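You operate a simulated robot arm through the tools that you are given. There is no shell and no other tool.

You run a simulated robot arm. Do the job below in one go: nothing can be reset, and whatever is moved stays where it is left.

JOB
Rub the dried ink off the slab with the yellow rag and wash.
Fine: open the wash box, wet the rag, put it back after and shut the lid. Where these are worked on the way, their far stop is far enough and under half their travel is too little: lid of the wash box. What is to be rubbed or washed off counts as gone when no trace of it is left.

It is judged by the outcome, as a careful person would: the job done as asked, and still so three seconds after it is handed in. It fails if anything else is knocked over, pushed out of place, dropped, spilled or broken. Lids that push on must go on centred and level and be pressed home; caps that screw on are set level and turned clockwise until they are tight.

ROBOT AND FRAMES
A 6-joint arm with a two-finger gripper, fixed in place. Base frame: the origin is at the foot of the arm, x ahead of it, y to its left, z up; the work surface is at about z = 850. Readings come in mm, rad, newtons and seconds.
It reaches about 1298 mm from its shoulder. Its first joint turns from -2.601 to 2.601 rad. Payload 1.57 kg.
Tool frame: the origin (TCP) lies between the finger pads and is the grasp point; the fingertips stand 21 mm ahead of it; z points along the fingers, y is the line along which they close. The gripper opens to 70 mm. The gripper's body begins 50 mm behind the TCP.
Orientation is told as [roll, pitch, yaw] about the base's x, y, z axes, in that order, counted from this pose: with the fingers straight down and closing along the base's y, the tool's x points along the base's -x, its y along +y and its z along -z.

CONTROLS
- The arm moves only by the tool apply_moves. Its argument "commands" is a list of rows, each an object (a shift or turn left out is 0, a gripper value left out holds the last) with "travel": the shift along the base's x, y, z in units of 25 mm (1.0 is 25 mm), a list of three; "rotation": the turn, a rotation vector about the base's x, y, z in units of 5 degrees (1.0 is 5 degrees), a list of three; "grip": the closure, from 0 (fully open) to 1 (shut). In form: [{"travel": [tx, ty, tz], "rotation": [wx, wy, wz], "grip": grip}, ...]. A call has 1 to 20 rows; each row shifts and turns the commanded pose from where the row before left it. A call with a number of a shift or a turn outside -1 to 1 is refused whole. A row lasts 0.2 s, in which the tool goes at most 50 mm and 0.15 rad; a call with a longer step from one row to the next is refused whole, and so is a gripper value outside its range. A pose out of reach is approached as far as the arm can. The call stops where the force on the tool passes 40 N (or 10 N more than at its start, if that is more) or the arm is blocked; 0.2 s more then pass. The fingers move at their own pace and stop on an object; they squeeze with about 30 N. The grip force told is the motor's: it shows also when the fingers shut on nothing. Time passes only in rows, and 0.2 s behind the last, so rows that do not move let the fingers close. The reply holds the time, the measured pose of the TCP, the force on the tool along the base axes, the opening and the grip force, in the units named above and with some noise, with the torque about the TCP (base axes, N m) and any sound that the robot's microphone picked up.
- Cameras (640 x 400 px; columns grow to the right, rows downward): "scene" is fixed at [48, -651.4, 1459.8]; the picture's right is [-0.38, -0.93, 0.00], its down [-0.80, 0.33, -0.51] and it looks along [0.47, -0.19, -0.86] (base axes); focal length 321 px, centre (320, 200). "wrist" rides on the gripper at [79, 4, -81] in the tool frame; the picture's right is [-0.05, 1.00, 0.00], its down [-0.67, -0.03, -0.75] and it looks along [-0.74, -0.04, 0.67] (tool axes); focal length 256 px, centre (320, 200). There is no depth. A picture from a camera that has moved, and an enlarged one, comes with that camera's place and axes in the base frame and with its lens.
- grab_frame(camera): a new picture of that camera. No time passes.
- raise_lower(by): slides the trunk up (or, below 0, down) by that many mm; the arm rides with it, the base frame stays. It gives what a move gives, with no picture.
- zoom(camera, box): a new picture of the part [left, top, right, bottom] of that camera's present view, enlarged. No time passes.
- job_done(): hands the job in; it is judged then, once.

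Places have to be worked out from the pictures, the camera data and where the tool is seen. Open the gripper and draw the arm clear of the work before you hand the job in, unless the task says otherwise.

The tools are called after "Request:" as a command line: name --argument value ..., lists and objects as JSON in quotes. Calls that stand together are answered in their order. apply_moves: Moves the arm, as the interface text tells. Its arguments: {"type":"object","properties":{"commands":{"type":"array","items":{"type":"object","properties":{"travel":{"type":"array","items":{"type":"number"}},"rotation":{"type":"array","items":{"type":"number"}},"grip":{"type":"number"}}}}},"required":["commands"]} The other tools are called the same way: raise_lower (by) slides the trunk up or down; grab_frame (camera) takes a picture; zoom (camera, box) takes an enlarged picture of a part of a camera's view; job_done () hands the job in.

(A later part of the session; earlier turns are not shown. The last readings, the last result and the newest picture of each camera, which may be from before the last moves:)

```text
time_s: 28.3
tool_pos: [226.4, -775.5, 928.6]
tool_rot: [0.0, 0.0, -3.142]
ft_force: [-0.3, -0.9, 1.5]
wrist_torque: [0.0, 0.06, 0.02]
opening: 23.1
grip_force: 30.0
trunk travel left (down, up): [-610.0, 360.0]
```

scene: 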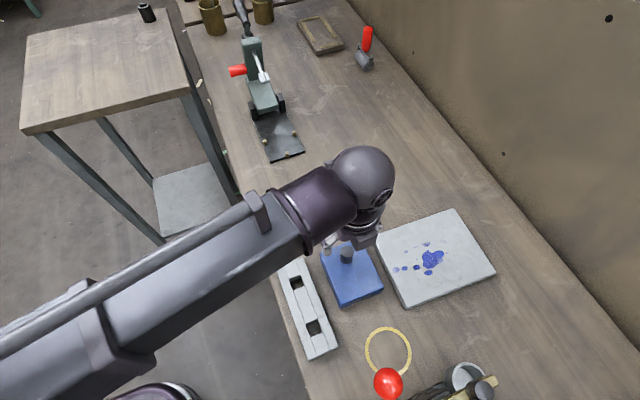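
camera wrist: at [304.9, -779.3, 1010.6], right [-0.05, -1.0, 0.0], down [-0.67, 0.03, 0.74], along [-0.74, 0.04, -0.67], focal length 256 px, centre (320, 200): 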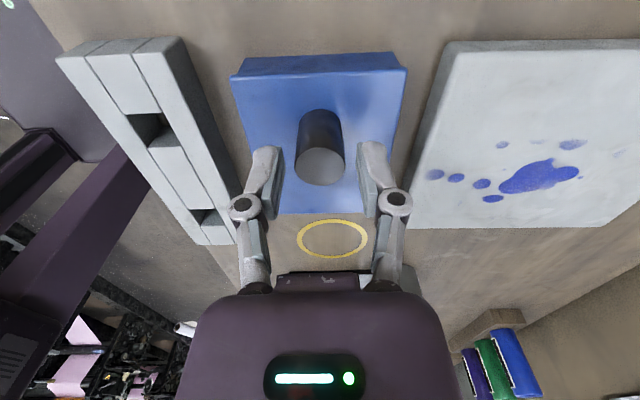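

Full 30 N squeeze on the knob's top. I'll raise 5 mm and check whether the lid pivots this time.

Request:
raise_lower --by 5

Request:
zoom --camera "wrist" --box '[210, 50, 430, 250]'

Request:
zoom --camera "scene" --box '[335, 255, 395, 315]'

```text
time_s: 28.9
tool_pos: [225.6, -775.3, 934.0]
tool_rot: [0.001, -0.001, -3.143]
ft_force: [0.3, -0.6, 1.4]
wrist_torque: [-0.01, 0.02, -0.01]
opening: 23.5
grip_force: 7.0
trunk travel left (down, up): [-615.0, 355.0]
```

```text
2.00 times, centred on (320, 150) of wrist
camera zoom: at [304.8, -779.3, 1015.7], right [-0.05, -1.0, 0.0], down [-0.67, 0.04, 0.74], along [-0.74, 0.04, -0.67], focal length 512 px, centre (320, 300)
```

zoom: 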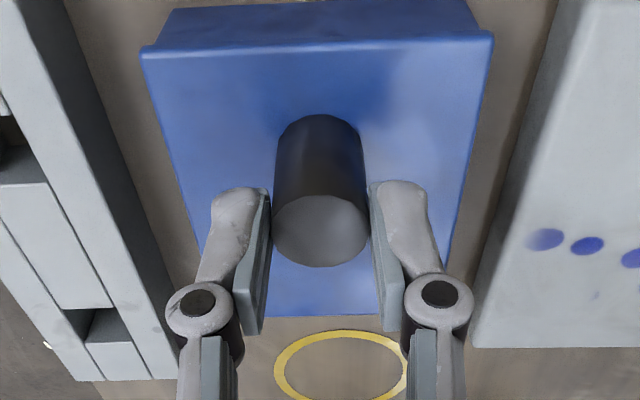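

```text
6.67 times, centred on (365, 285) of scene
camera zoom: at [48.0, -651.4, 1459.8], right [-0.38, -0.93, 0.0], down [-0.8, 0.33, -0.51], along [0.47, -0.19, -0.86], focal length 2139 px, centre (20, -367)
```

zoom: 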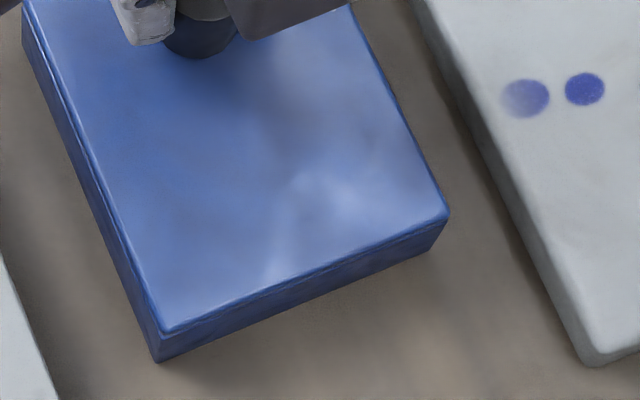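

The tips just slid off the knob's top; the lid stayed shut. Gripping the knob either holds it rigid or slips, so instead I'll lift the lid with a tilted closed fingertip hooked under its +x lip (free to pivot). First I release and rise clear.

Request:
apply_moves --commands '[{"grip": 0.4}, {"grip": 0.4}]'

Request:
raise_lower --by 90

Request:
zoom --camera "wrist" --box '[200, 20, 440, 240]'

```text
time_s: 29.5
tool_pos: [225.4, -776.2, 932.9]
tool_rot: [0.001, 0.001, -3.141]
ft_force: [-0.8, 0.1, 1.3]
wrist_torque: [0.01, 0.01, 0.02]
opening: 42.0
grip_force: 0.0
trunk travel left (down, up): [-615.0, 355.0]
```

```text
time_s: 30.7
tool_pos: [224.3, -774.2, 1022.4]
tool_rot: [0.001, 0.001, -3.142]
ft_force: [0.2, -0.7, 1.0]
wrist_torque: [-0.02, -0.01, 0.02]
opening: 42.0
grip_force: 0.1
trunk travel left (down, up): [-705.0, 265.0]
```

```text
1.82 times, centred on (320, 130) of wrist
camera zoom: at [304.8, -779.3, 1105.5], right [-0.05, -1.0, 0.0], down [-0.67, 0.03, 0.74], along [-0.74, 0.04, -0.67], focal length 465 px, centre (320, 327)
```

zoom: 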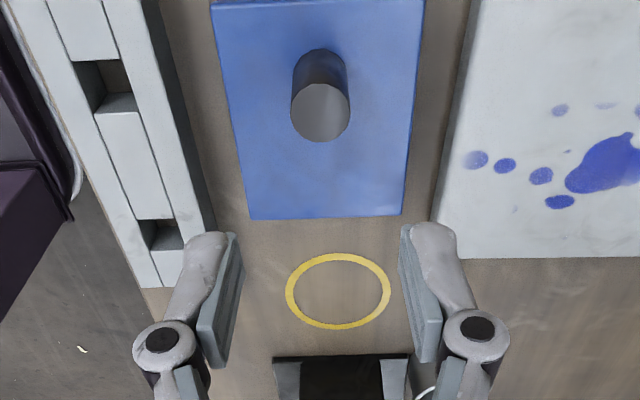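

Now moving to about (340,-777) while turning the yaw back to 0° and shutting the fingers, so the camera ends up above the tool once tilted.

Request:
apply_moves --commands '[{"travel": [0.258, -0.006, 0], "rotation": [0, 0, 1], "grip": 1}, {"travel": [0.258, -0.006, 0], "rotation": [0, 0, 1]}, {"travel": [0.258, -0.006, 0], "rotation": [0, 0, 1]}, {"travel": [0.258, -0.006, 0], "rotation": [0, 0, 1]}, {"travel": [0.258, -0.006, 0], "rotation": [0, 0, 1]}, {"travel": [0.258, -0.006, 0], "rotation": [0, 0, 1]}, {"travel": [0.258, -0.006, 0], "rotation": [0, 0, 1]}, {"travel": [0.258, -0.006, 0], "rotation": [0, 0, 1]}, {"travel": [0.258, -0.006, 0], "rotation": [0, 0, 1]}, {"travel": [0.258, -0.006, 0], "rotation": [0, 0, 1]}, {"travel": [0.258, -0.006, 0], "rotation": [0, 0, 1]}, {"travel": [0.258, -0.006, 0], "rotation": [0, 0, 1]}, {"travel": [0.258, -0.006, 0], "rotation": [0, 0, 1]}, {"travel": [0.258, -0.006, 0], "rotation": [0, 0, 1]}, {"travel": [0.258, -0.006, 0], "rotation": [0, 0, 1]}, {"travel": [0.258, -0.006, 0], "rotation": [0, 0, 1]}, {"travel": [0.258, -0.006, 0], "rotation": [0, 0, 1]}, {"travel": [0.258, -0.006, 0], "rotation": [0, 0, 1]}]'

Request:
apply_moves --commands '[{"rotation": [0, 0, 1]}, {"rotation": [0, 0, 1]}, {"rotation": [0, 0, 1]}, {"rotation": [0, 0, 1]}, {"rotation": [0, 0, 1]}, {"rotation": [0, 0, 1]}, {"rotation": [0, 0, 1]}, {"rotation": [0, 0, 1]}, {"rotation": [0, 0, 1]}, {"rotation": [0, 0, 1]}, {"rotation": [0, 0, 1]}, {"rotation": [0, 0, 1]}, {"rotation": [0, 0, 1]}, {"rotation": [0, 0, 1]}, {"rotation": [0, 0, 1]}, {"rotation": [0, 0, 1]}, {"rotation": [0, 0, 1]}, {"rotation": [0, 0, 1]}]'

Request:
grab_frame --camera "scene"

Request:
grab_frame --camera "wrist"

```text
time_s: 34.5
tool_pos: [342.3, -777.6, 1023.4]
tool_rot: [0.0, 0.0, -1.569]
ft_force: [-0.5, -0.2, 0.4]
wrist_torque: [0.02, 0.04, -0.02]
opening: 0.0
grip_force: 29.0
trunk travel left (down, up): [-705.0, 265.0]
```

```text
time_s: 38.3
tool_pos: [342.4, -776.6, 1023.3]
tool_rot: [-0.001, 0.0, 0.002]
ft_force: [-0.1, -0.5, -1.2]
wrist_torque: [-0.01, -0.03, 0.03]
opening: 0.0
grip_force: 28.3
trunk travel left (down, up): [-705.0, 265.0]
```

```text
taken
```

scene: 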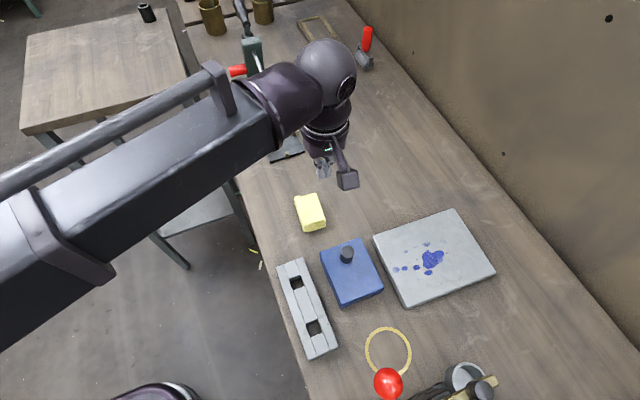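

```text
taken
camera wrist: at [263.2, -772.6, 1105.6], right [0.05, 1.0, 0.0], down [0.67, -0.03, 0.75], along [0.74, -0.04, -0.67], focal length 256 px, centre (320, 200)
```

wrist: 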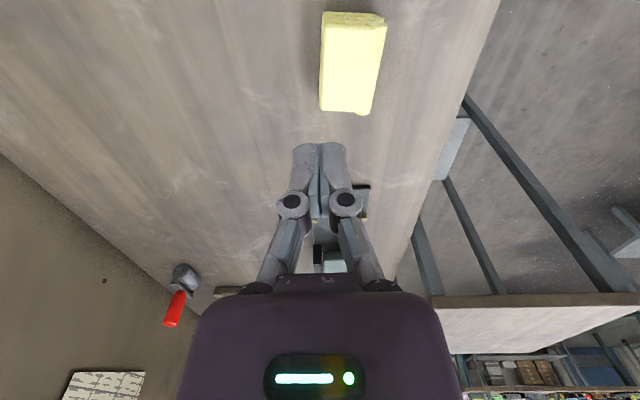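

The scene is undisturbed and the fingers are shut. Now tilting the tool by +45° about y (fingers pointing toward -x and down).

Request:
apply_moves --commands '[{"rotation": [0, 1, 0]}, {"rotation": [0, 1, 0]}, {"rotation": [0, 1, 0]}, {"rotation": [0, 1, 0]}, {"rotation": [0, 1, 0]}, {"rotation": [0, 1, 0]}, {"rotation": [0, 1, 0]}, {"rotation": [0, 1, 0]}, {"rotation": [0, 1, 0]}]'

Request:
grab_frame --camera "scene"

Request:
grab_frame --camera "wrist"

```text
time_s: 40.3
tool_pos: [343.0, -775.7, 1078.6]
tool_rot: [0.001, 0.789, 0.001]
ft_force: [0.1, -0.6, -0.1]
wrist_torque: [-0.01, -0.02, 0.01]
opening: 0.0
grip_force: 28.7
out of reach, approached as far as the arm can: row 3, 4, 5, 6, 7, 8, 9
trunk travel left (down, up): [-705.0, 265.0]
```

```text
taken
```

scene: 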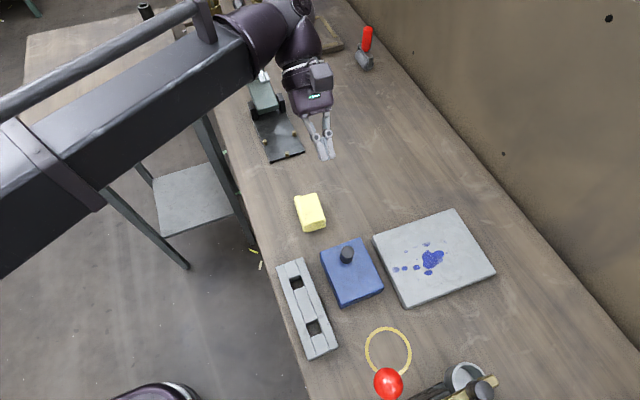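

```text
taken
camera wrist: at [343.8, -772.6, 1192.6], right [0.04, 1.0, -0.04], down [1.0, -0.04, 0.05], along [0.05, -0.04, -1.0], focal length 256 px, centre (320, 200)
```

wrist: 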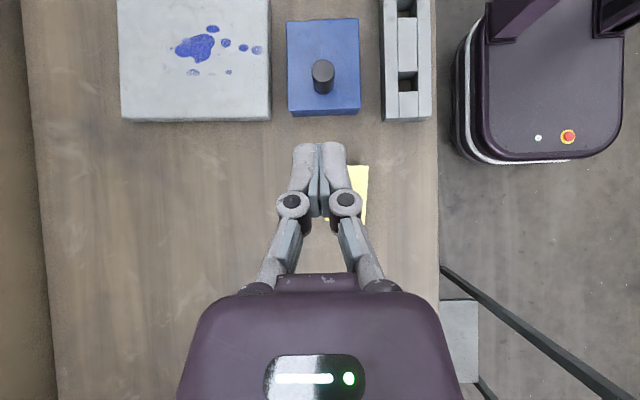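

Tilt worked (TCP rose to 1079 as predicted), and the wrist camera now looks straight down, which is ideal for measuring. I'll zoom in on box, slab and rag from here.

Request:
zoom --camera "wrist" --box '[270, 0, 380, 130]'

Request:
zoom --camera "wrist" --box '[110, 0, 290, 130]'

```text
3.08 times, centred on (325, 65) of wrist
camera zoom: at [343.8, -772.6, 1192.6], right [0.04, 1.0, -0.04], down [1.0, -0.04, 0.05], along [0.05, -0.04, -1.0], focal length 788 px, centre (305, 615)
```

zoom: 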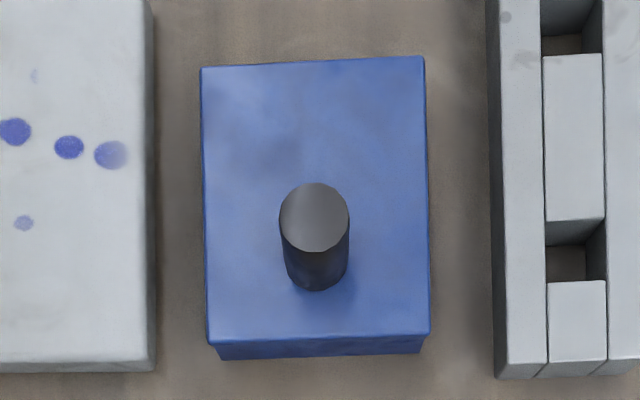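

```text
3.08 times, centred on (200, 65) of wrist
camera zoom: at [343.8, -772.6, 1192.6], right [0.04, 1.0, -0.04], down [1.0, -0.04, 0.05], along [0.05, -0.04, -1.0], focal length 788 px, centre (689, 615)
```

zoom: 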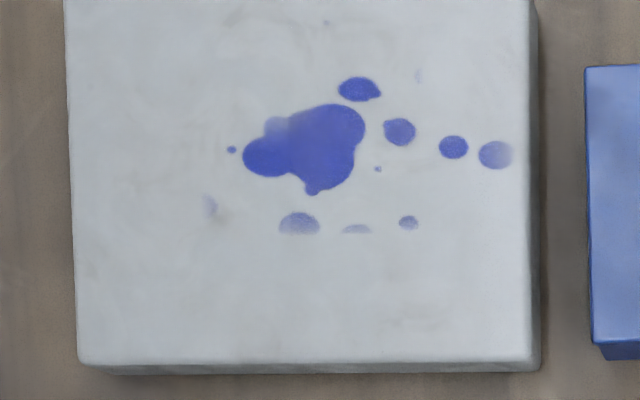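

From the top-down view and contact readings I now judge the lid's top at z≈891 (x 153–253, y -817…-734), lip underside ≈886, body face at x≈248, knob top ≈924. I'll shift to x≈300, y≈-783 and lower the tilted finger beside the box's +x face.

Request:
apply_moves --commands '[{"travel": [-0.57, -0.1, 0], "grip": 1}, {"travel": [-0.57, -0.1, 0]}, {"travel": [-0.57, -0.1, 0]}]'

Request:
raise_lower --by -150

Request:
grab_frame --camera "wrist"

Request:
grab_frame --camera "scene"

```text
time_s: 41.1
tool_pos: [299.5, -784.4, 1078.4]
tool_rot: [0.001, 0.785, 0.0]
ft_force: [-0.1, -0.5, 0.1]
wrist_torque: [-0.02, -0.01, -0.04]
opening: 0.0
grip_force: 28.5
trunk travel left (down, up): [-705.0, 265.0]
```

```text
time_s: 42.9
tool_pos: [299.9, -784.1, 928.0]
tool_rot: [0.0, 0.785, 0.003]
ft_force: [0.1, 0.5, -0.5]
wrist_torque: [0.01, 0.0, 0.0]
opening: 0.2
grip_force: 28.7
trunk travel left (down, up): [-555.0, 415.0]
```

```text
taken
camera wrist: at [301.4, -779.6, 1042.5], right [0.04, 1.0, -0.04], down [1.0, -0.03, 0.06], along [0.05, -0.04, -1.0], focal length 256 px, centre (320, 200)
```

wrist: 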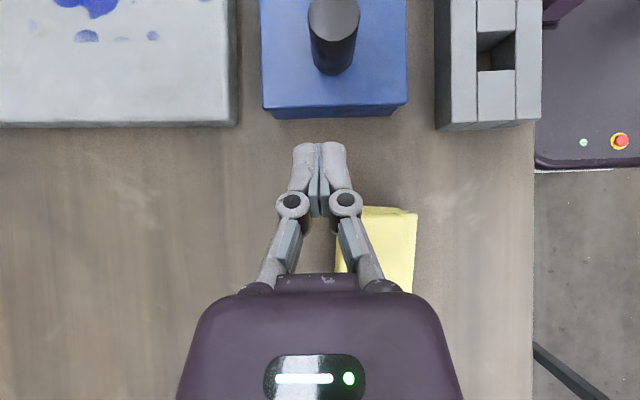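

```text
taken
```

scene: 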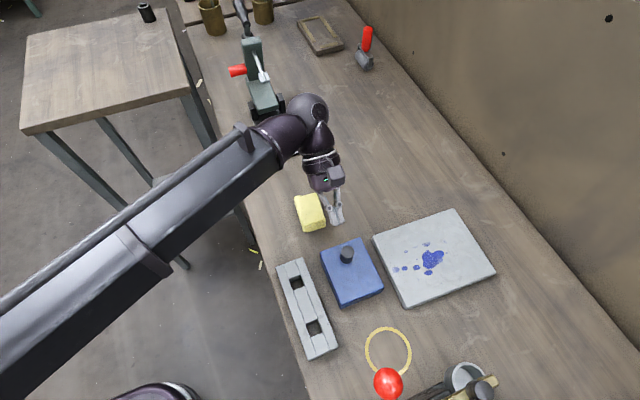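

The geometry agrees (lid edge at x≈254). Lowering another 40 mm so the tip's upper corner is a few mm below the lip height.

Request:
raise_lower --by -40

Request:
grab_frame --camera "wrist"

Request:
zoom --camera "scene" --box '[290, 170, 400, 280]'

```text
time_s: 43.7
tool_pos: [300.8, -784.0, 887.3]
tool_rot: [0.0, 0.786, 0.0]
ft_force: [0.4, 0.1, 0.4]
wrist_torque: [0.0, -0.02, -0.02]
opening: 0.0
grip_force: 28.8
trunk travel left (down, up): [-515.0, 455.0]
```

```text
taken
camera wrist: at [301.4, -779.6, 1002.4], right [0.04, 1.0, -0.04], down [1.0, -0.03, 0.06], along [0.05, -0.04, -1.0], focal length 256 px, centre (320, 200)
```

wrist: 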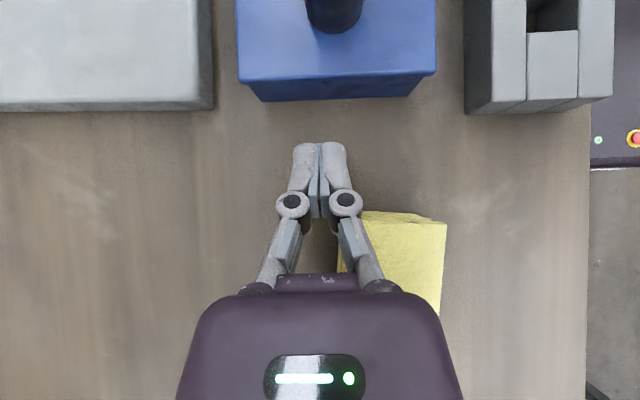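

```text
3.64 times, centred on (345, 225) of scene
camera zoom: at [48.0, -651.4, 1459.8], right [-0.38, -0.93, 0.0], down [-0.8, 0.33, -0.51], along [0.47, -0.19, -0.86], focal length 1167 px, centre (229, 109)
```

zoom: 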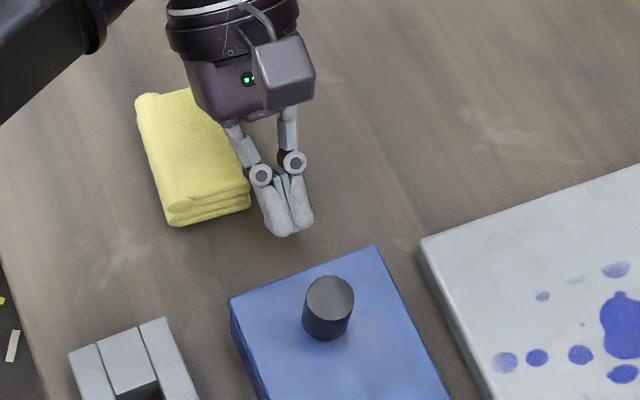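

No contact; the finger is beside the box with the tip's upper corner at about x 280, z 879. Sliding -x by 25 mm toward under the lip.

Request:
apply_moves --commands '[{"travel": [-0.4, 0, 0], "grip": 1}, {"travel": [-0.4, 0, 0]}, {"travel": [-0.2, 0, 0]}]'

Request:
grab_frame --camera "wrist"

Request:
zoom --camera "scene" --box '[310, 190, 390, 270]'

```text
time_s: 44.5
tool_pos: [276.2, -785.2, 887.9]
tool_rot: [0.002, 0.786, 0.002]
ft_force: [1.5, 0.9, 0.6]
wrist_torque: [0.0, 0.0, 0.0]
opening: 0.0
grip_force: 28.4
trunk travel left (down, up): [-515.0, 455.0]
```

```text
taken
camera wrist: at [276.4, -780.0, 1002.4], right [0.04, 1.0, -0.04], down [1.0, -0.03, 0.06], along [0.05, -0.04, -1.0], focal length 256 px, centre (320, 200)
```

wrist: 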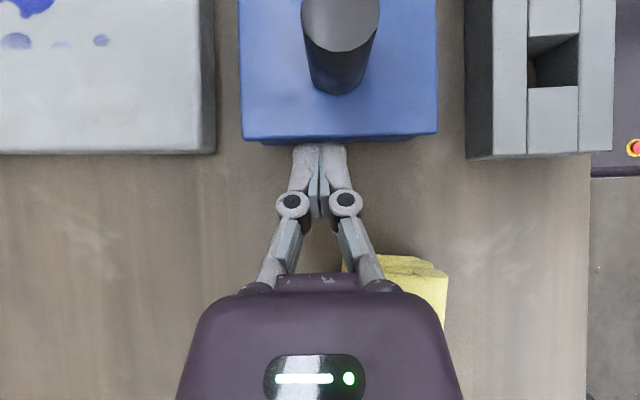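

```text
5.00 times, centred on (350, 230) of scene
camera zoom: at [48.0, -651.4, 1459.8], right [-0.38, -0.93, 0.0], down [-0.8, 0.33, -0.51], along [0.47, -0.19, -0.86], focal length 1604 px, centre (170, 50)
```

zoom: 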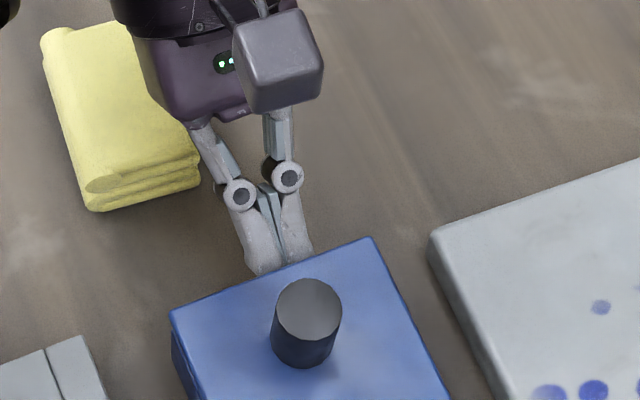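

The tip is just at the lip's edge and below it. I'll creep another 5 mm in -x watching the force.

Request:
apply_moves --commands '[{"travel": [-0.05, 0, 0], "grip": 1}, {"travel": [-0.05, 0, 0]}, {"travel": [-0.05, 0, 0]}]'

Request:
zoom --camera "wrist" --box '[230, 90, 410, 210]'

```text
time_s: 45.3
tool_pos: [271.2, -784.0, 886.9]
tool_rot: [0.001, 0.786, 0.0]
ft_force: [0.6, -0.2, 0.2]
wrist_torque: [0.0, 0.01, 0.01]
opening: 0.0
grip_force: 27.8
trunk travel left (down, up): [-515.0, 455.0]
```

```text
3.33 times, centred on (320, 150) of wrist
camera zoom: at [272.7, -779.6, 1002.4], right [0.04, 1.0, -0.04], down [1.0, -0.03, 0.06], along [0.05, -0.04, -1.0], focal length 853 px, centre (320, 367)
```

zoom: 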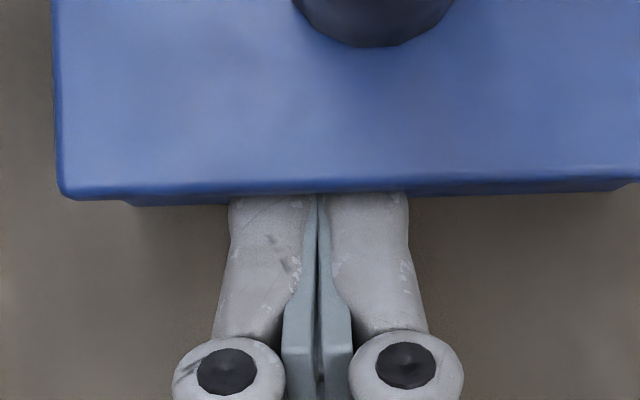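

The tip is tucked under the lip with no contact yet. Raising the trunk 6 mm to pick up the lid.

Request:
raise_lower --by 6

Request:
zoom --camera "wrist" --box '[230, 90, 410, 210]'

Request:
zoom --camera "scene" --box '[310, 220, 400, 320]'

```text
time_s: 45.9
tool_pos: [270.1, -784.9, 892.9]
tool_rot: [0.0, 0.786, 0.001]
ft_force: [0.0, 0.4, 1.0]
wrist_torque: [0.01, 0.03, -0.02]
opening: 0.0
grip_force: 28.7
trunk travel left (down, up): [-521.0, 449.0]
```

```text
3.33 times, centred on (320, 150) of wrist
camera zoom: at [272.6, -779.7, 1008.4], right [0.04, 1.0, -0.04], down [1.0, -0.03, 0.06], along [0.05, -0.04, -1.0], focal length 853 px, centre (320, 367)
```

zoom: 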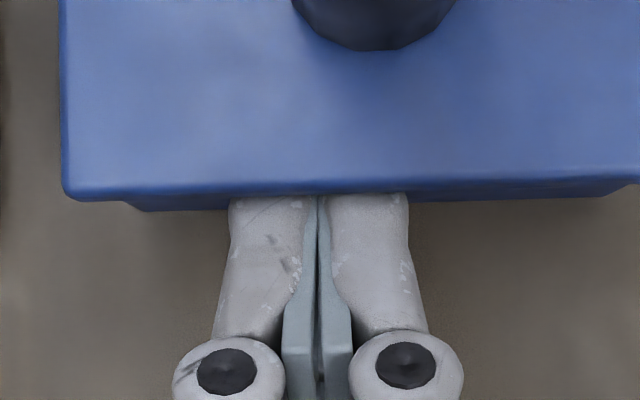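

```text
4.00 times, centred on (355, 270) of scene
camera zoom: at [48.0, -651.4, 1459.8], right [-0.38, -0.93, 0.0], down [-0.8, 0.33, -0.51], along [0.47, -0.19, -0.86], focal length 1283 px, centre (180, -80)
```

zoom: 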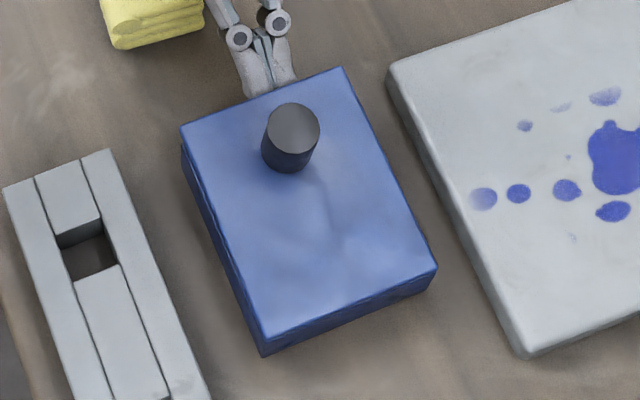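

No load yet. Raising another 6 mm.

Request:
raise_lower --by 6

Request:
zoom --camera "wrist" --box '[230, 90, 410, 210]'

Request:
zoom --camera "scene" --box '[310, 220, 400, 320]'

```text
time_s: 46.4
tool_pos: [271.5, -783.8, 899.8]
tool_rot: [-0.001, 0.786, 0.001]
ft_force: [0.1, 0.2, 0.0]
wrist_torque: [0.01, 0.02, 0.02]
opening: 0.0
grip_force: 29.1
trunk travel left (down, up): [-527.0, 443.0]
```

```text
3.33 times, centred on (320, 150) of wrist
camera zoom: at [272.6, -779.7, 1014.4], right [0.04, 1.0, -0.04], down [1.0, -0.03, 0.06], along [0.05, -0.04, -1.0], focal length 853 px, centre (320, 367)
```

zoom: 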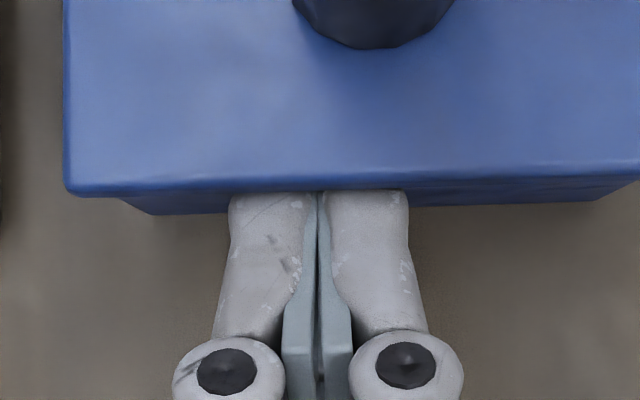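

```text
4.00 times, centred on (355, 270) of scene
camera zoom: at [48.0, -651.4, 1459.8], right [-0.38, -0.93, 0.0], down [-0.8, 0.33, -0.51], along [0.47, -0.19, -0.86], focal length 1283 px, centre (180, -80)
```

zoom: 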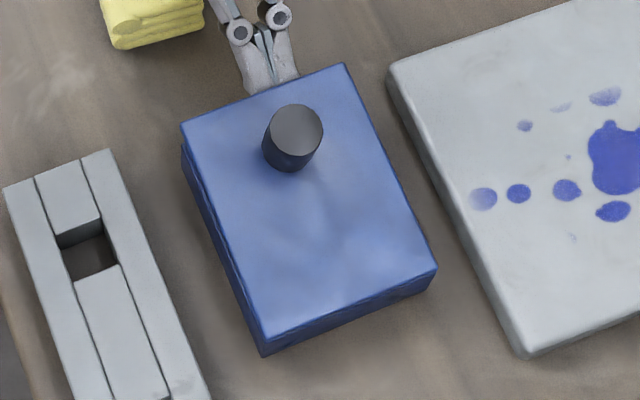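

The lid is pivoting about its -x edge (the +x corner and knob rose, the hinge corner didn't, and the body stayed put) with almost no load. Continuing along the arc: up, then -x.

Request:
raise_lower --by 13

Request:
apply_moves --commands '[{"travel": [-0.08, 0, 0], "grip": 1}, {"travel": [-0.08, 0, 0]}]'

Request:
raise_lower --by 15

Request:
zoom --camera "wrist" --box '[200, 60, 440, 210]'

Request:
zoom --camera "scene" --box '[310, 220, 400, 320]'

```text
time_s: 47.0
tool_pos: [272.0, -784.0, 912.2]
tool_rot: [0.001, 0.785, 0.001]
ft_force: [0.2, -0.2, -0.6]
wrist_torque: [0.03, 0.02, 0.01]
opening: 0.0
grip_force: 28.1
trunk travel left (down, up): [-540.0, 430.0]
```

```text
time_s: 47.6
tool_pos: [268.6, -784.6, 911.8]
tool_rot: [-0.002, 0.786, 0.001]
ft_force: [0.9, -0.7, -0.1]
wrist_torque: [-0.03, -0.01, 0.0]
opening: 0.0
grip_force: 28.5
trunk travel left (down, up): [-540.0, 430.0]
```

```text
time_s: 48.2
tool_pos: [266.6, -784.2, 927.9]
tool_rot: [0.0, 0.786, 0.002]
ft_force: [0.3, 0.9, -0.8]
wrist_torque: [0.0, -0.01, 0.02]
opening: 0.0
grip_force: 28.4
trunk travel left (down, up): [-555.0, 415.0]
```

```text
2.67 times, centred on (320, 135) of wrist
camera zoom: at [268.4, -779.8, 1042.4], right [0.04, 1.0, -0.04], down [1.0, -0.03, 0.06], along [0.05, -0.04, -1.0], focal length 683 px, centre (320, 373)
```

zoom: 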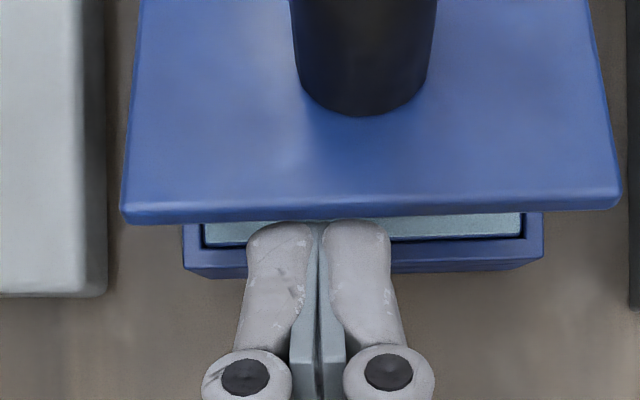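

```text
4.00 times, centred on (355, 270) of scene
camera zoom: at [48.0, -651.4, 1459.8], right [-0.38, -0.93, 0.0], down [-0.8, 0.33, -0.51], along [0.47, -0.19, -0.86], focal length 1283 px, centre (180, -80)
```

zoom: 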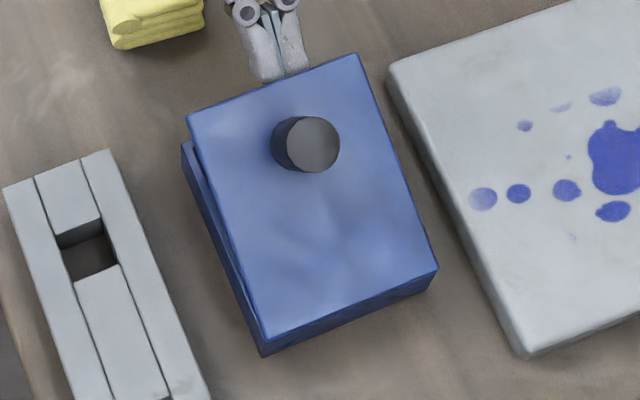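

The box is opening and the teal wash inside is visible. The lid edge is near the very tip, so I push -x by 7 mm for margin, then continue up.

Request:
apply_moves --commands '[{"travel": [-0.1, 0, 0], "grip": 1}, {"travel": [-0.1, 0, 0]}, {"travel": [-0.1, 0, 0]}]'

Request:
raise_lower --by 12

Request:
apply_moves --commands '[{"travel": [-0.1, 0, 0], "grip": 1}, {"travel": [-0.1, 0, 0]}, {"travel": [-0.1, 0, 0]}]'

Request:
zoom --camera "wrist" --box '[200, 60, 440, 210]'

Request:
zoom --camera "scene" --box '[310, 220, 400, 320]'

```text
time_s: 49.0
tool_pos: [259.8, -783.8, 926.9]
tool_rot: [0.0, 0.783, -0.001]
ft_force: [0.3, 0.7, -0.7]
wrist_torque: [0.0, 0.0, -0.04]
opening: 0.2
grip_force: 28.2
trunk travel left (down, up): [-555.0, 415.0]
```

```text
time_s: 49.6
tool_pos: [260.3, -783.7, 940.4]
tool_rot: [0.0, 0.784, 0.0]
ft_force: [-0.6, -0.1, 0.2]
wrist_torque: [-0.01, -0.03, 0.01]
opening: 0.0
grip_force: 28.7
trunk travel left (down, up): [-567.0, 403.0]
```

```text
time_s: 50.4
tool_pos: [251.2, -782.4, 939.9]
tool_rot: [0.001, 0.782, 0.0]
ft_force: [0.3, 0.6, -0.3]
wrist_torque: [0.02, -0.01, 0.02]
opening: 0.0
grip_force: 28.7
trunk travel left (down, up): [-567.0, 403.0]
```

```text
2.67 times, centred on (320, 135) of wrist
camera zoom: at [253.1, -779.5, 1054.3], right [0.04, 1.0, -0.04], down [1.0, -0.03, 0.06], along [0.06, -0.04, -1.0], focal length 683 px, centre (320, 373)
```

zoom: 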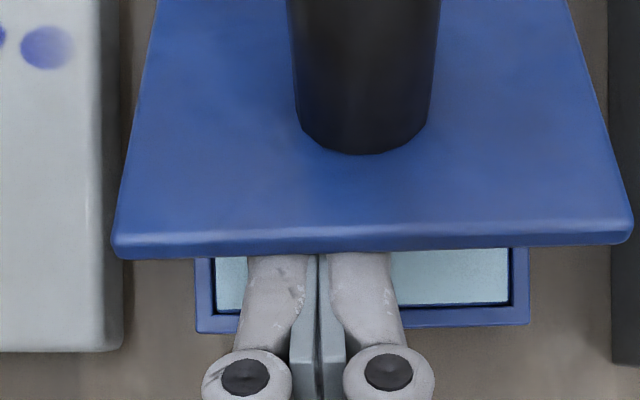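

```text
4.00 times, centred on (355, 270) of scene
camera zoom: at [48.0, -651.4, 1459.8], right [-0.38, -0.93, 0.0], down [-0.8, 0.33, -0.51], along [0.47, -0.19, -0.86], focal length 1283 px, centre (180, -80)
```

zoom: 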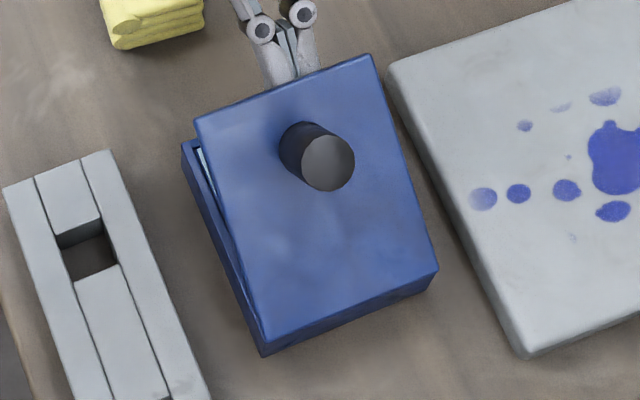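

Good overlap now (~12 mm). Continuing the arc: up 14, -x 14; up 14, -x 16.

Request:
raise_lower --by 14

Request:
apply_moves --commands '[{"travel": [-0.14, 0, 0], "grip": 1}, {"travel": [-0.14, 0, 0]}, {"travel": [-0.14, 0, 0]}, {"travel": [-0.14, 0, 0]}]'

Request:
raise_lower --by 14

Request:
apply_moves --commands '[{"travel": [-0.16, 0, 0], "grip": 1}, {"travel": [-0.16, 0, 0]}, {"travel": [-0.16, 0, 0]}, {"travel": [-0.16, 0, 0]}]'

Request:
grab_frame --camera "wrist"

Request:
zoom --camera "scene" --box '[300, 200, 420, 320]'

```text
time_s: 51.1
tool_pos: [252.1, -783.3, 952.7]
tool_rot: [0.0, 0.783, 0.003]
ft_force: [0.2, -0.4, 1.1]
wrist_torque: [0.01, 0.03, -0.01]
opening: 0.0
grip_force: 28.7
trunk travel left (down, up): [-581.0, 389.0]
```

```text
time_s: 52.1
tool_pos: [238.7, -785.0, 953.8]
tool_rot: [0.0, 0.785, 0.003]
ft_force: [0.6, -0.5, 0.2]
wrist_torque: [0.02, 0.02, 0.01]
opening: 0.0
grip_force: 28.5
trunk travel left (down, up): [-581.0, 389.0]
```

```text
time_s: 52.7
tool_pos: [238.8, -784.5, 967.1]
tool_rot: [0.003, 0.784, 0.001]
ft_force: [-0.2, 0.7, -0.5]
wrist_torque: [0.01, 0.02, 0.0]
opening: 0.1
grip_force: 29.0
trunk travel left (down, up): [-595.0, 375.0]
```

```text
time_s: 53.7
tool_pos: [221.1, -784.0, 966.4]
tool_rot: [0.0, 0.784, 0.002]
ft_force: [-0.1, -0.1, 0.7]
wrist_torque: [-0.01, 0.01, 0.0]
opening: 0.0
grip_force: 28.5
trunk travel left (down, up): [-595.0, 375.0]
```

```text
taken
camera wrist: at [223.2, -779.4, 1082.3], right [0.04, 1.0, -0.04], down [1.0, -0.03, 0.06], along [0.06, -0.04, -1.0], focal length 256 px, centre (320, 200)
```

wrist: 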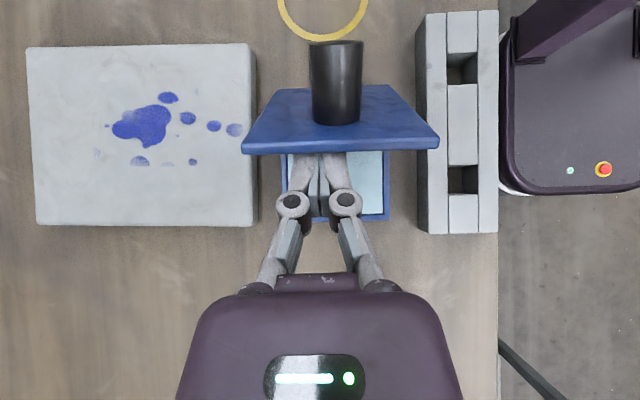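

```text
3.33 times, centred on (360, 260) of scene
camera zoom: at [48.0, -651.4, 1459.8], right [-0.38, -0.93, 0.0], down [-0.8, 0.33, -0.51], along [0.47, -0.19, -0.86], focal length 1070 px, centre (187, 0)
```

zoom: 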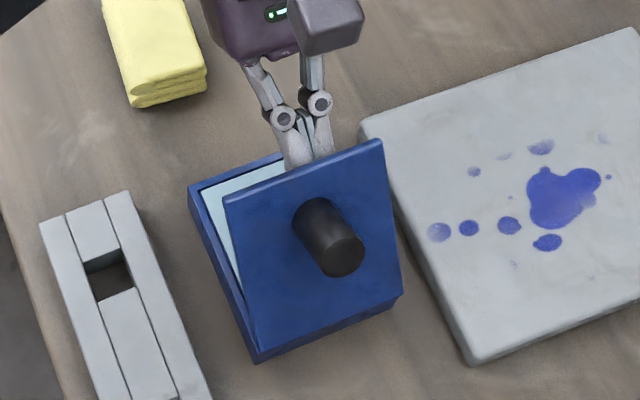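

The lid is at about 50° and follows easily. Up 12 more, then push -x by 30 mm in small rows.

Request:
raise_lower --by 12

Request:
apply_moves --commands '[{"travel": [-0.16, 0, 0], "grip": 1}, {"travel": [-0.16, 0, 0]}, {"travel": [-0.16, 0, 0]}, {"travel": [-0.16, 0, 0]}, {"travel": [-0.16, 0, 0]}, {"travel": [-0.16, 0, 0]}, {"travel": [-0.16, 0, 0]}]'

Request:
grab_frame --camera "wrist"

Request:
zoom --camera "scene" --box '[300, 200, 420, 320]'

```text
time_s: 54.3
tool_pos: [221.6, -784.1, 979.0]
tool_rot: [0.0, 0.785, 0.002]
ft_force: [-0.3, -1.1, 0.1]
wrist_torque: [0.02, 0.0, 0.03]
opening: 0.0
grip_force: 28.6
trunk travel left (down, up): [-607.0, 363.0]
```

```text
time_s: 55.9
tool_pos: [193.3, -784.7, 978.7]
tool_rot: [0.001, 0.784, 0.003]
ft_force: [0.0, 1.1, 0.3]
wrist_torque: [-0.02, -0.01, -0.01]
opening: 0.0
grip_force: 28.8
trunk travel left (down, up): [-607.0, 363.0]
```

```text
taken
camera wrist: at [195.0, -779.7, 1094.3], right [0.04, 1.0, -0.04], down [1.0, -0.03, 0.06], along [0.06, -0.04, -1.0], focal length 256 px, centre (320, 200)
```

wrist: 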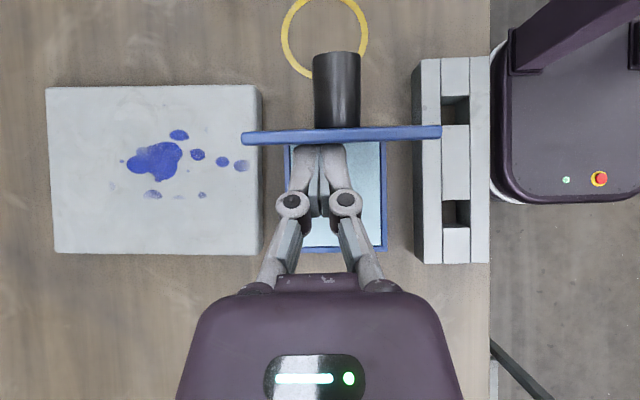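

```text
3.33 times, centred on (360, 260) of scene
camera zoom: at [48.0, -651.4, 1459.8], right [-0.38, -0.93, 0.0], down [-0.8, 0.33, -0.51], along [0.47, -0.19, -0.86], focal length 1070 px, centre (187, 0)
```

zoom: 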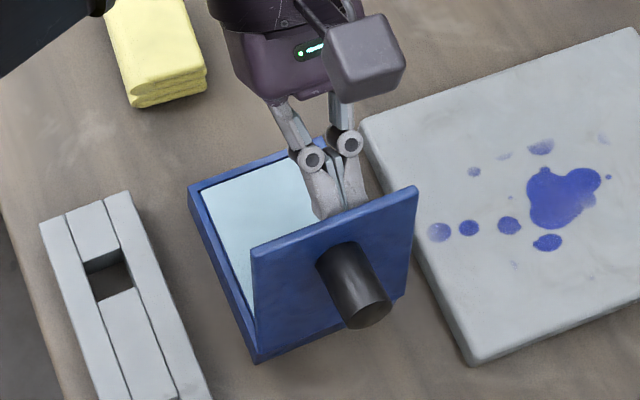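

Lid is at about 78°. Continuing to push it -x past vertical with small rows.

Request:
apply_moves --commands '[{"travel": [-0.14, 0, 0], "grip": 1}, {"travel": [-0.14, 0, 0]}, {"travel": [-0.14, 0, 0]}, {"travel": [-0.14, 0, 0]}, {"travel": [-0.14, 0, 0]}, {"travel": [-0.14, 0, 0]}, {"travel": [-0.14, 0, 0]}]'

Request:
grab_frame --camera "wrist"

Request:
zoom --camera "scene" --box '[300, 200, 420, 320]'

```text
time_s: 57.5
tool_pos: [169.3, -784.6, 979.8]
tool_rot: [0.0, 0.783, 0.001]
ft_force: [0.2, 0.2, 0.0]
wrist_torque: [0.0, 0.0, 0.03]
opening: 0.0
grip_force: 28.6
trunk travel left (down, up): [-607.0, 363.0]
```

```text
taken
camera wrist: at [170.2, -779.4, 1094.3], right [0.04, 1.0, -0.04], down [1.0, -0.03, 0.06], along [0.06, -0.04, -1.0], focal length 256 px, centre (320, 200)
```

wrist: 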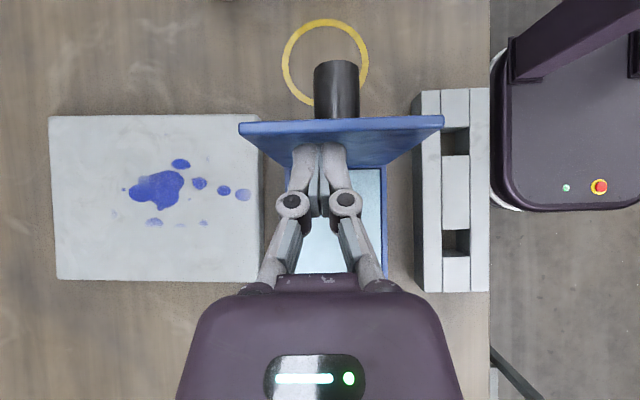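

```text
3.33 times, centred on (360, 260) of scene
camera zoom: at [48.0, -651.4, 1459.8], right [-0.38, -0.93, 0.0], down [-0.8, 0.33, -0.51], along [0.47, -0.19, -0.86], focal length 1070 px, centre (187, 0)
```

zoom: 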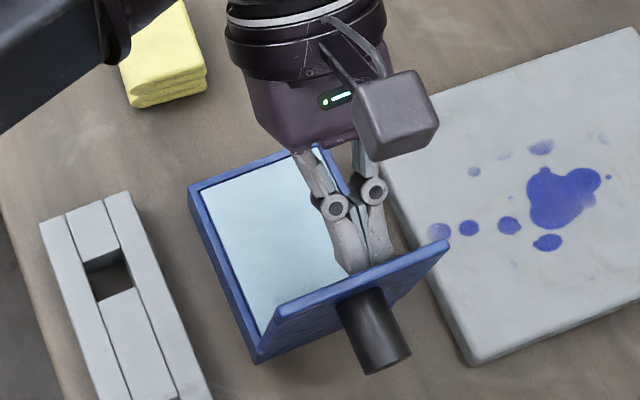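

The lid is now past vertical (~98°). I'll push a bit further to see whether it holds, falls on its own or reaches a stop.

Request:
apply_moves --commands '[{"travel": [-0.12, 0, 0], "grip": 1}, {"travel": [-0.12, 0, 0]}, {"travel": [-0.12, 0, 0]}, {"travel": [-0.12, 0, 0]}]'

Request:
grab_frame --camera "wrist"

Request:
zoom --camera "scene" --box '[300, 200, 420, 320]'

```text
time_s: 58.5
tool_pos: [158.2, -783.8, 979.7]
tool_rot: [0.0, 0.784, 0.002]
ft_force: [0.0, -0.3, 0.8]
wrist_torque: [-0.03, -0.01, -0.02]
opening: 0.0
grip_force: 28.8
trunk travel left (down, up): [-607.0, 363.0]
```

```text
taken
camera wrist: at [158.7, -779.7, 1094.3], right [0.04, 1.0, -0.04], down [1.0, -0.03, 0.06], along [0.06, -0.04, -1.0], focal length 256 px, centre (320, 200)
```

wrist: 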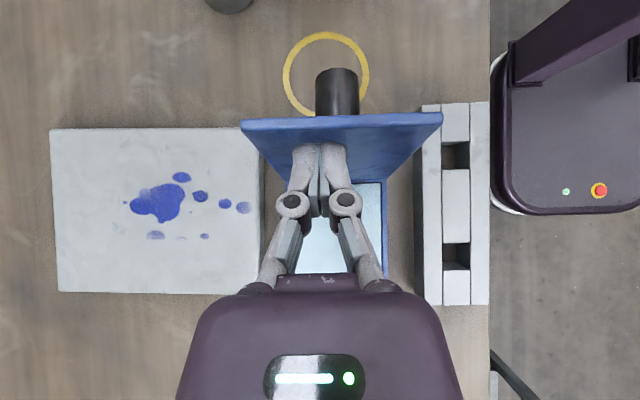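

```text
3.33 times, centred on (360, 260) of scene
camera zoom: at [48.0, -651.4, 1459.8], right [-0.38, -0.93, 0.0], down [-0.8, 0.33, -0.51], along [0.47, -0.19, -0.86], focal length 1070 px, centre (187, 0)
```

zoom: 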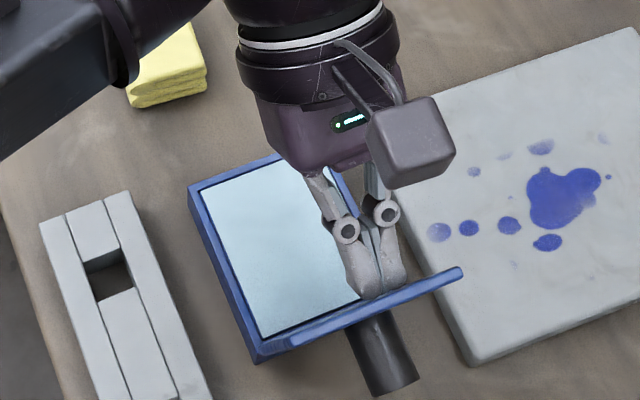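

The lid follows and stays put (some hinge friction). I'll push a bit further to find its stop.

Request:
apply_moves --commands '[{"travel": [-0.12, 0, 0], "grip": 1}, {"travel": [-0.12, 0, 0]}, {"travel": [-0.12, 0, 0]}, {"travel": [-0.12, 0, 0]}]'

Request:
grab_frame --camera "wrist"

Request:
zoom --camera "scene" --box '[300, 200, 420, 320]'

```text
time_s: 59.5
tool_pos: [146.2, -784.1, 978.2]
tool_rot: [-0.001, 0.783, 0.001]
ft_force: [2.8, -0.4, 1.8]
wrist_torque: [-0.01, 0.04, 0.02]
opening: 0.3
grip_force: 28.7
trunk travel left (down, up): [-607.0, 363.0]
```

```text
taken
camera wrist: at [146.6, -779.7, 1094.3], right [0.04, 1.0, -0.04], down [1.0, -0.04, 0.06], along [0.06, -0.04, -1.0], focal length 256 px, centre (320, 200)
```

wrist: 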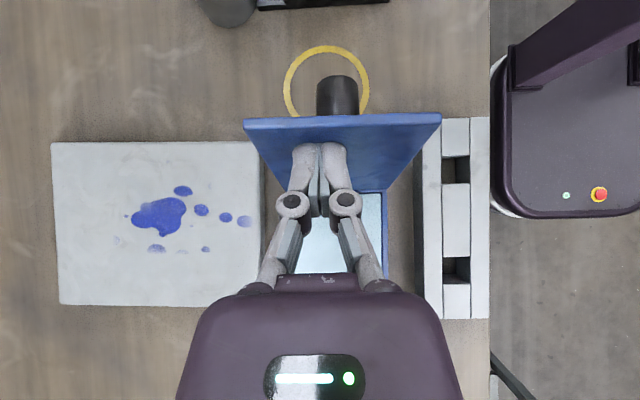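

```text
3.33 times, centred on (360, 260) of scene
camera zoom: at [48.0, -651.4, 1459.8], right [-0.38, -0.93, 0.0], down [-0.8, 0.33, -0.51], along [0.47, -0.19, -0.86], focal length 1070 px, centre (187, 0)
```

zoom: 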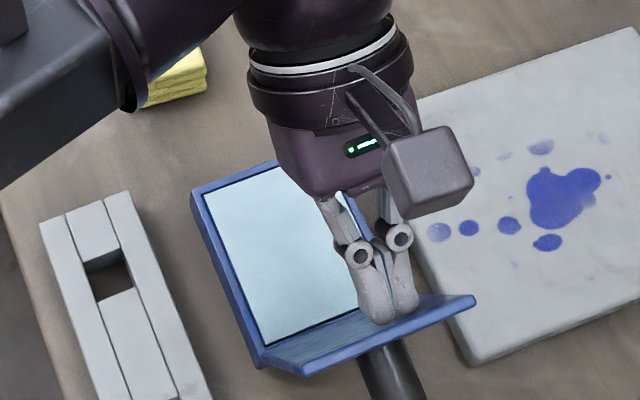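

Fx rose to ~2.8 N and the box edged ~2 mm, so the lid is at its stop (~113°). I'll back off in +x and check that the lid stays open.

Request:
apply_moves --commands '[{"travel": [0.3, 0, 0], "grip": 1}, {"travel": [0.5, 0, 0]}, {"travel": [0.5, 0, 0]}, {"travel": [0.5, 0, 0]}, {"travel": [0.5, 0, 0]}]'

Request:
raise_lower --by 60

Request:
grab_frame --camera "wrist"

Request:
zoom --camera "scene" --box '[300, 200, 420, 320]'

```text
time_s: 60.7
tool_pos: [204.5, -785.1, 980.2]
tool_rot: [0.002, 0.784, 0.0]
ft_force: [0.0, -0.3, 0.2]
wrist_torque: [0.0, -0.04, -0.03]
opening: 0.0
grip_force: 28.5
trunk travel left (down, up): [-607.0, 363.0]
```

```text
time_s: 61.7
tool_pos: [204.1, -784.4, 1038.7]
tool_rot: [-0.001, 0.785, 0.002]
ft_force: [0.8, 0.1, -0.4]
wrist_torque: [-0.02, -0.01, -0.02]
opening: 0.2
grip_force: 28.8
trunk travel left (down, up): [-667.0, 303.0]
```

```text
taken
camera wrist: at [204.3, -780.1, 1154.1], right [0.04, 1.0, -0.04], down [1.0, -0.03, 0.06], along [0.06, -0.04, -1.0], focal length 256 px, centre (320, 200)
```

wrist: 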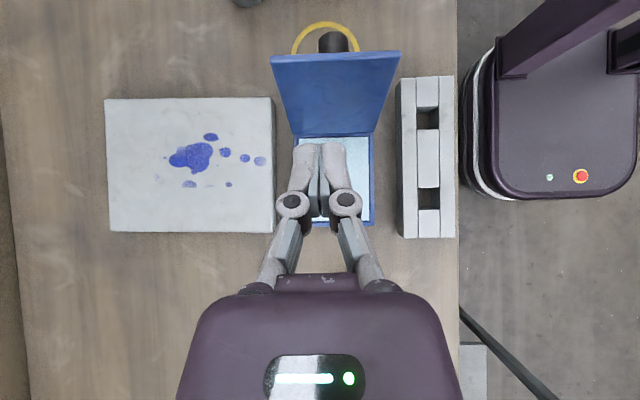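

```text
3.33 times, centred on (360, 260) of scene
camera zoom: at [48.0, -651.4, 1459.8], right [-0.38, -0.93, 0.0], down [-0.8, 0.33, -0.51], along [0.47, -0.19, -0.86], focal length 1070 px, centre (187, 0)
```

zoom: 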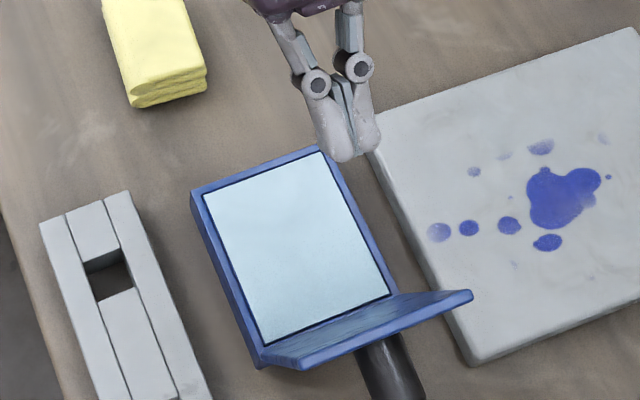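

The lid stays open. I zoom in from above to measure the box opening, and also the rag and slab.

Request:
zoom --camera "wrist" --box '[260, 40, 410, 240]'

Request:
zoom --camera "scene" --box '[350, 240, 380, 310]'

Request:
zoom --camera "wrist" --box '[90, 80, 290, 250]'

```text
2.00 times, centred on (335, 140) of wrist
camera zoom: at [204.3, -780.1, 1154.1], right [0.04, 1.0, -0.04], down [1.0, -0.03, 0.06], along [0.06, -0.04, -1.0], focal length 512 px, centre (290, 320)
```

zoom: 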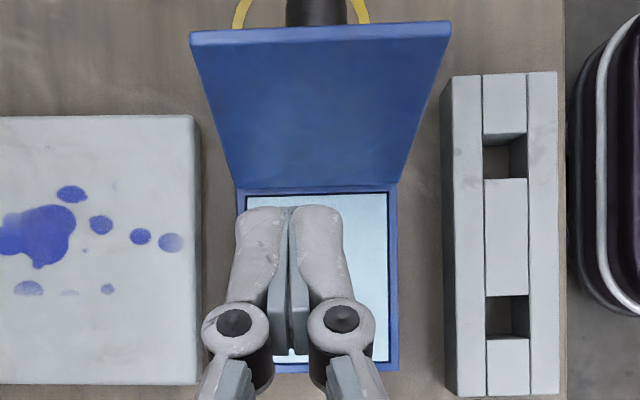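

```text
5.71 times, centred on (365, 275) of scene
camera zoom: at [48.0, -651.4, 1459.8], right [-0.38, -0.93, 0.0], down [-0.8, 0.33, -0.51], along [0.47, -0.19, -0.86], focal length 1834 px, centre (63, -229)
```

zoom: 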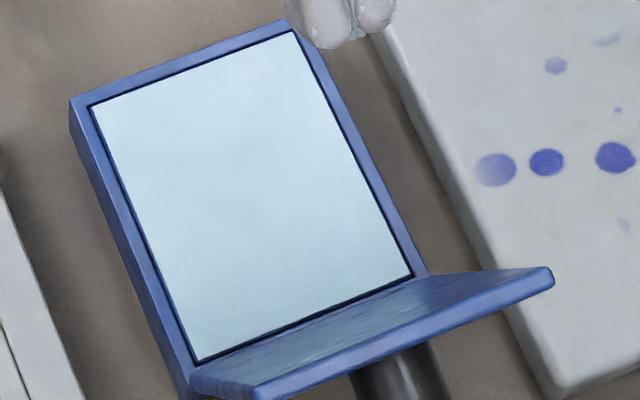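

```text
2.35 times, centred on (190, 165) of wrist
camera zoom: at [204.3, -780.1, 1154.1], right [0.04, 1.0, -0.04], down [1.0, -0.03, 0.06], along [0.06, -0.04, -1.0], focal length 602 px, centre (626, 282)
```

zoom: 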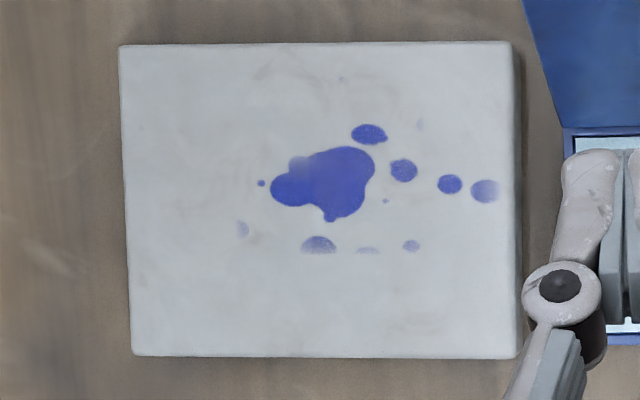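

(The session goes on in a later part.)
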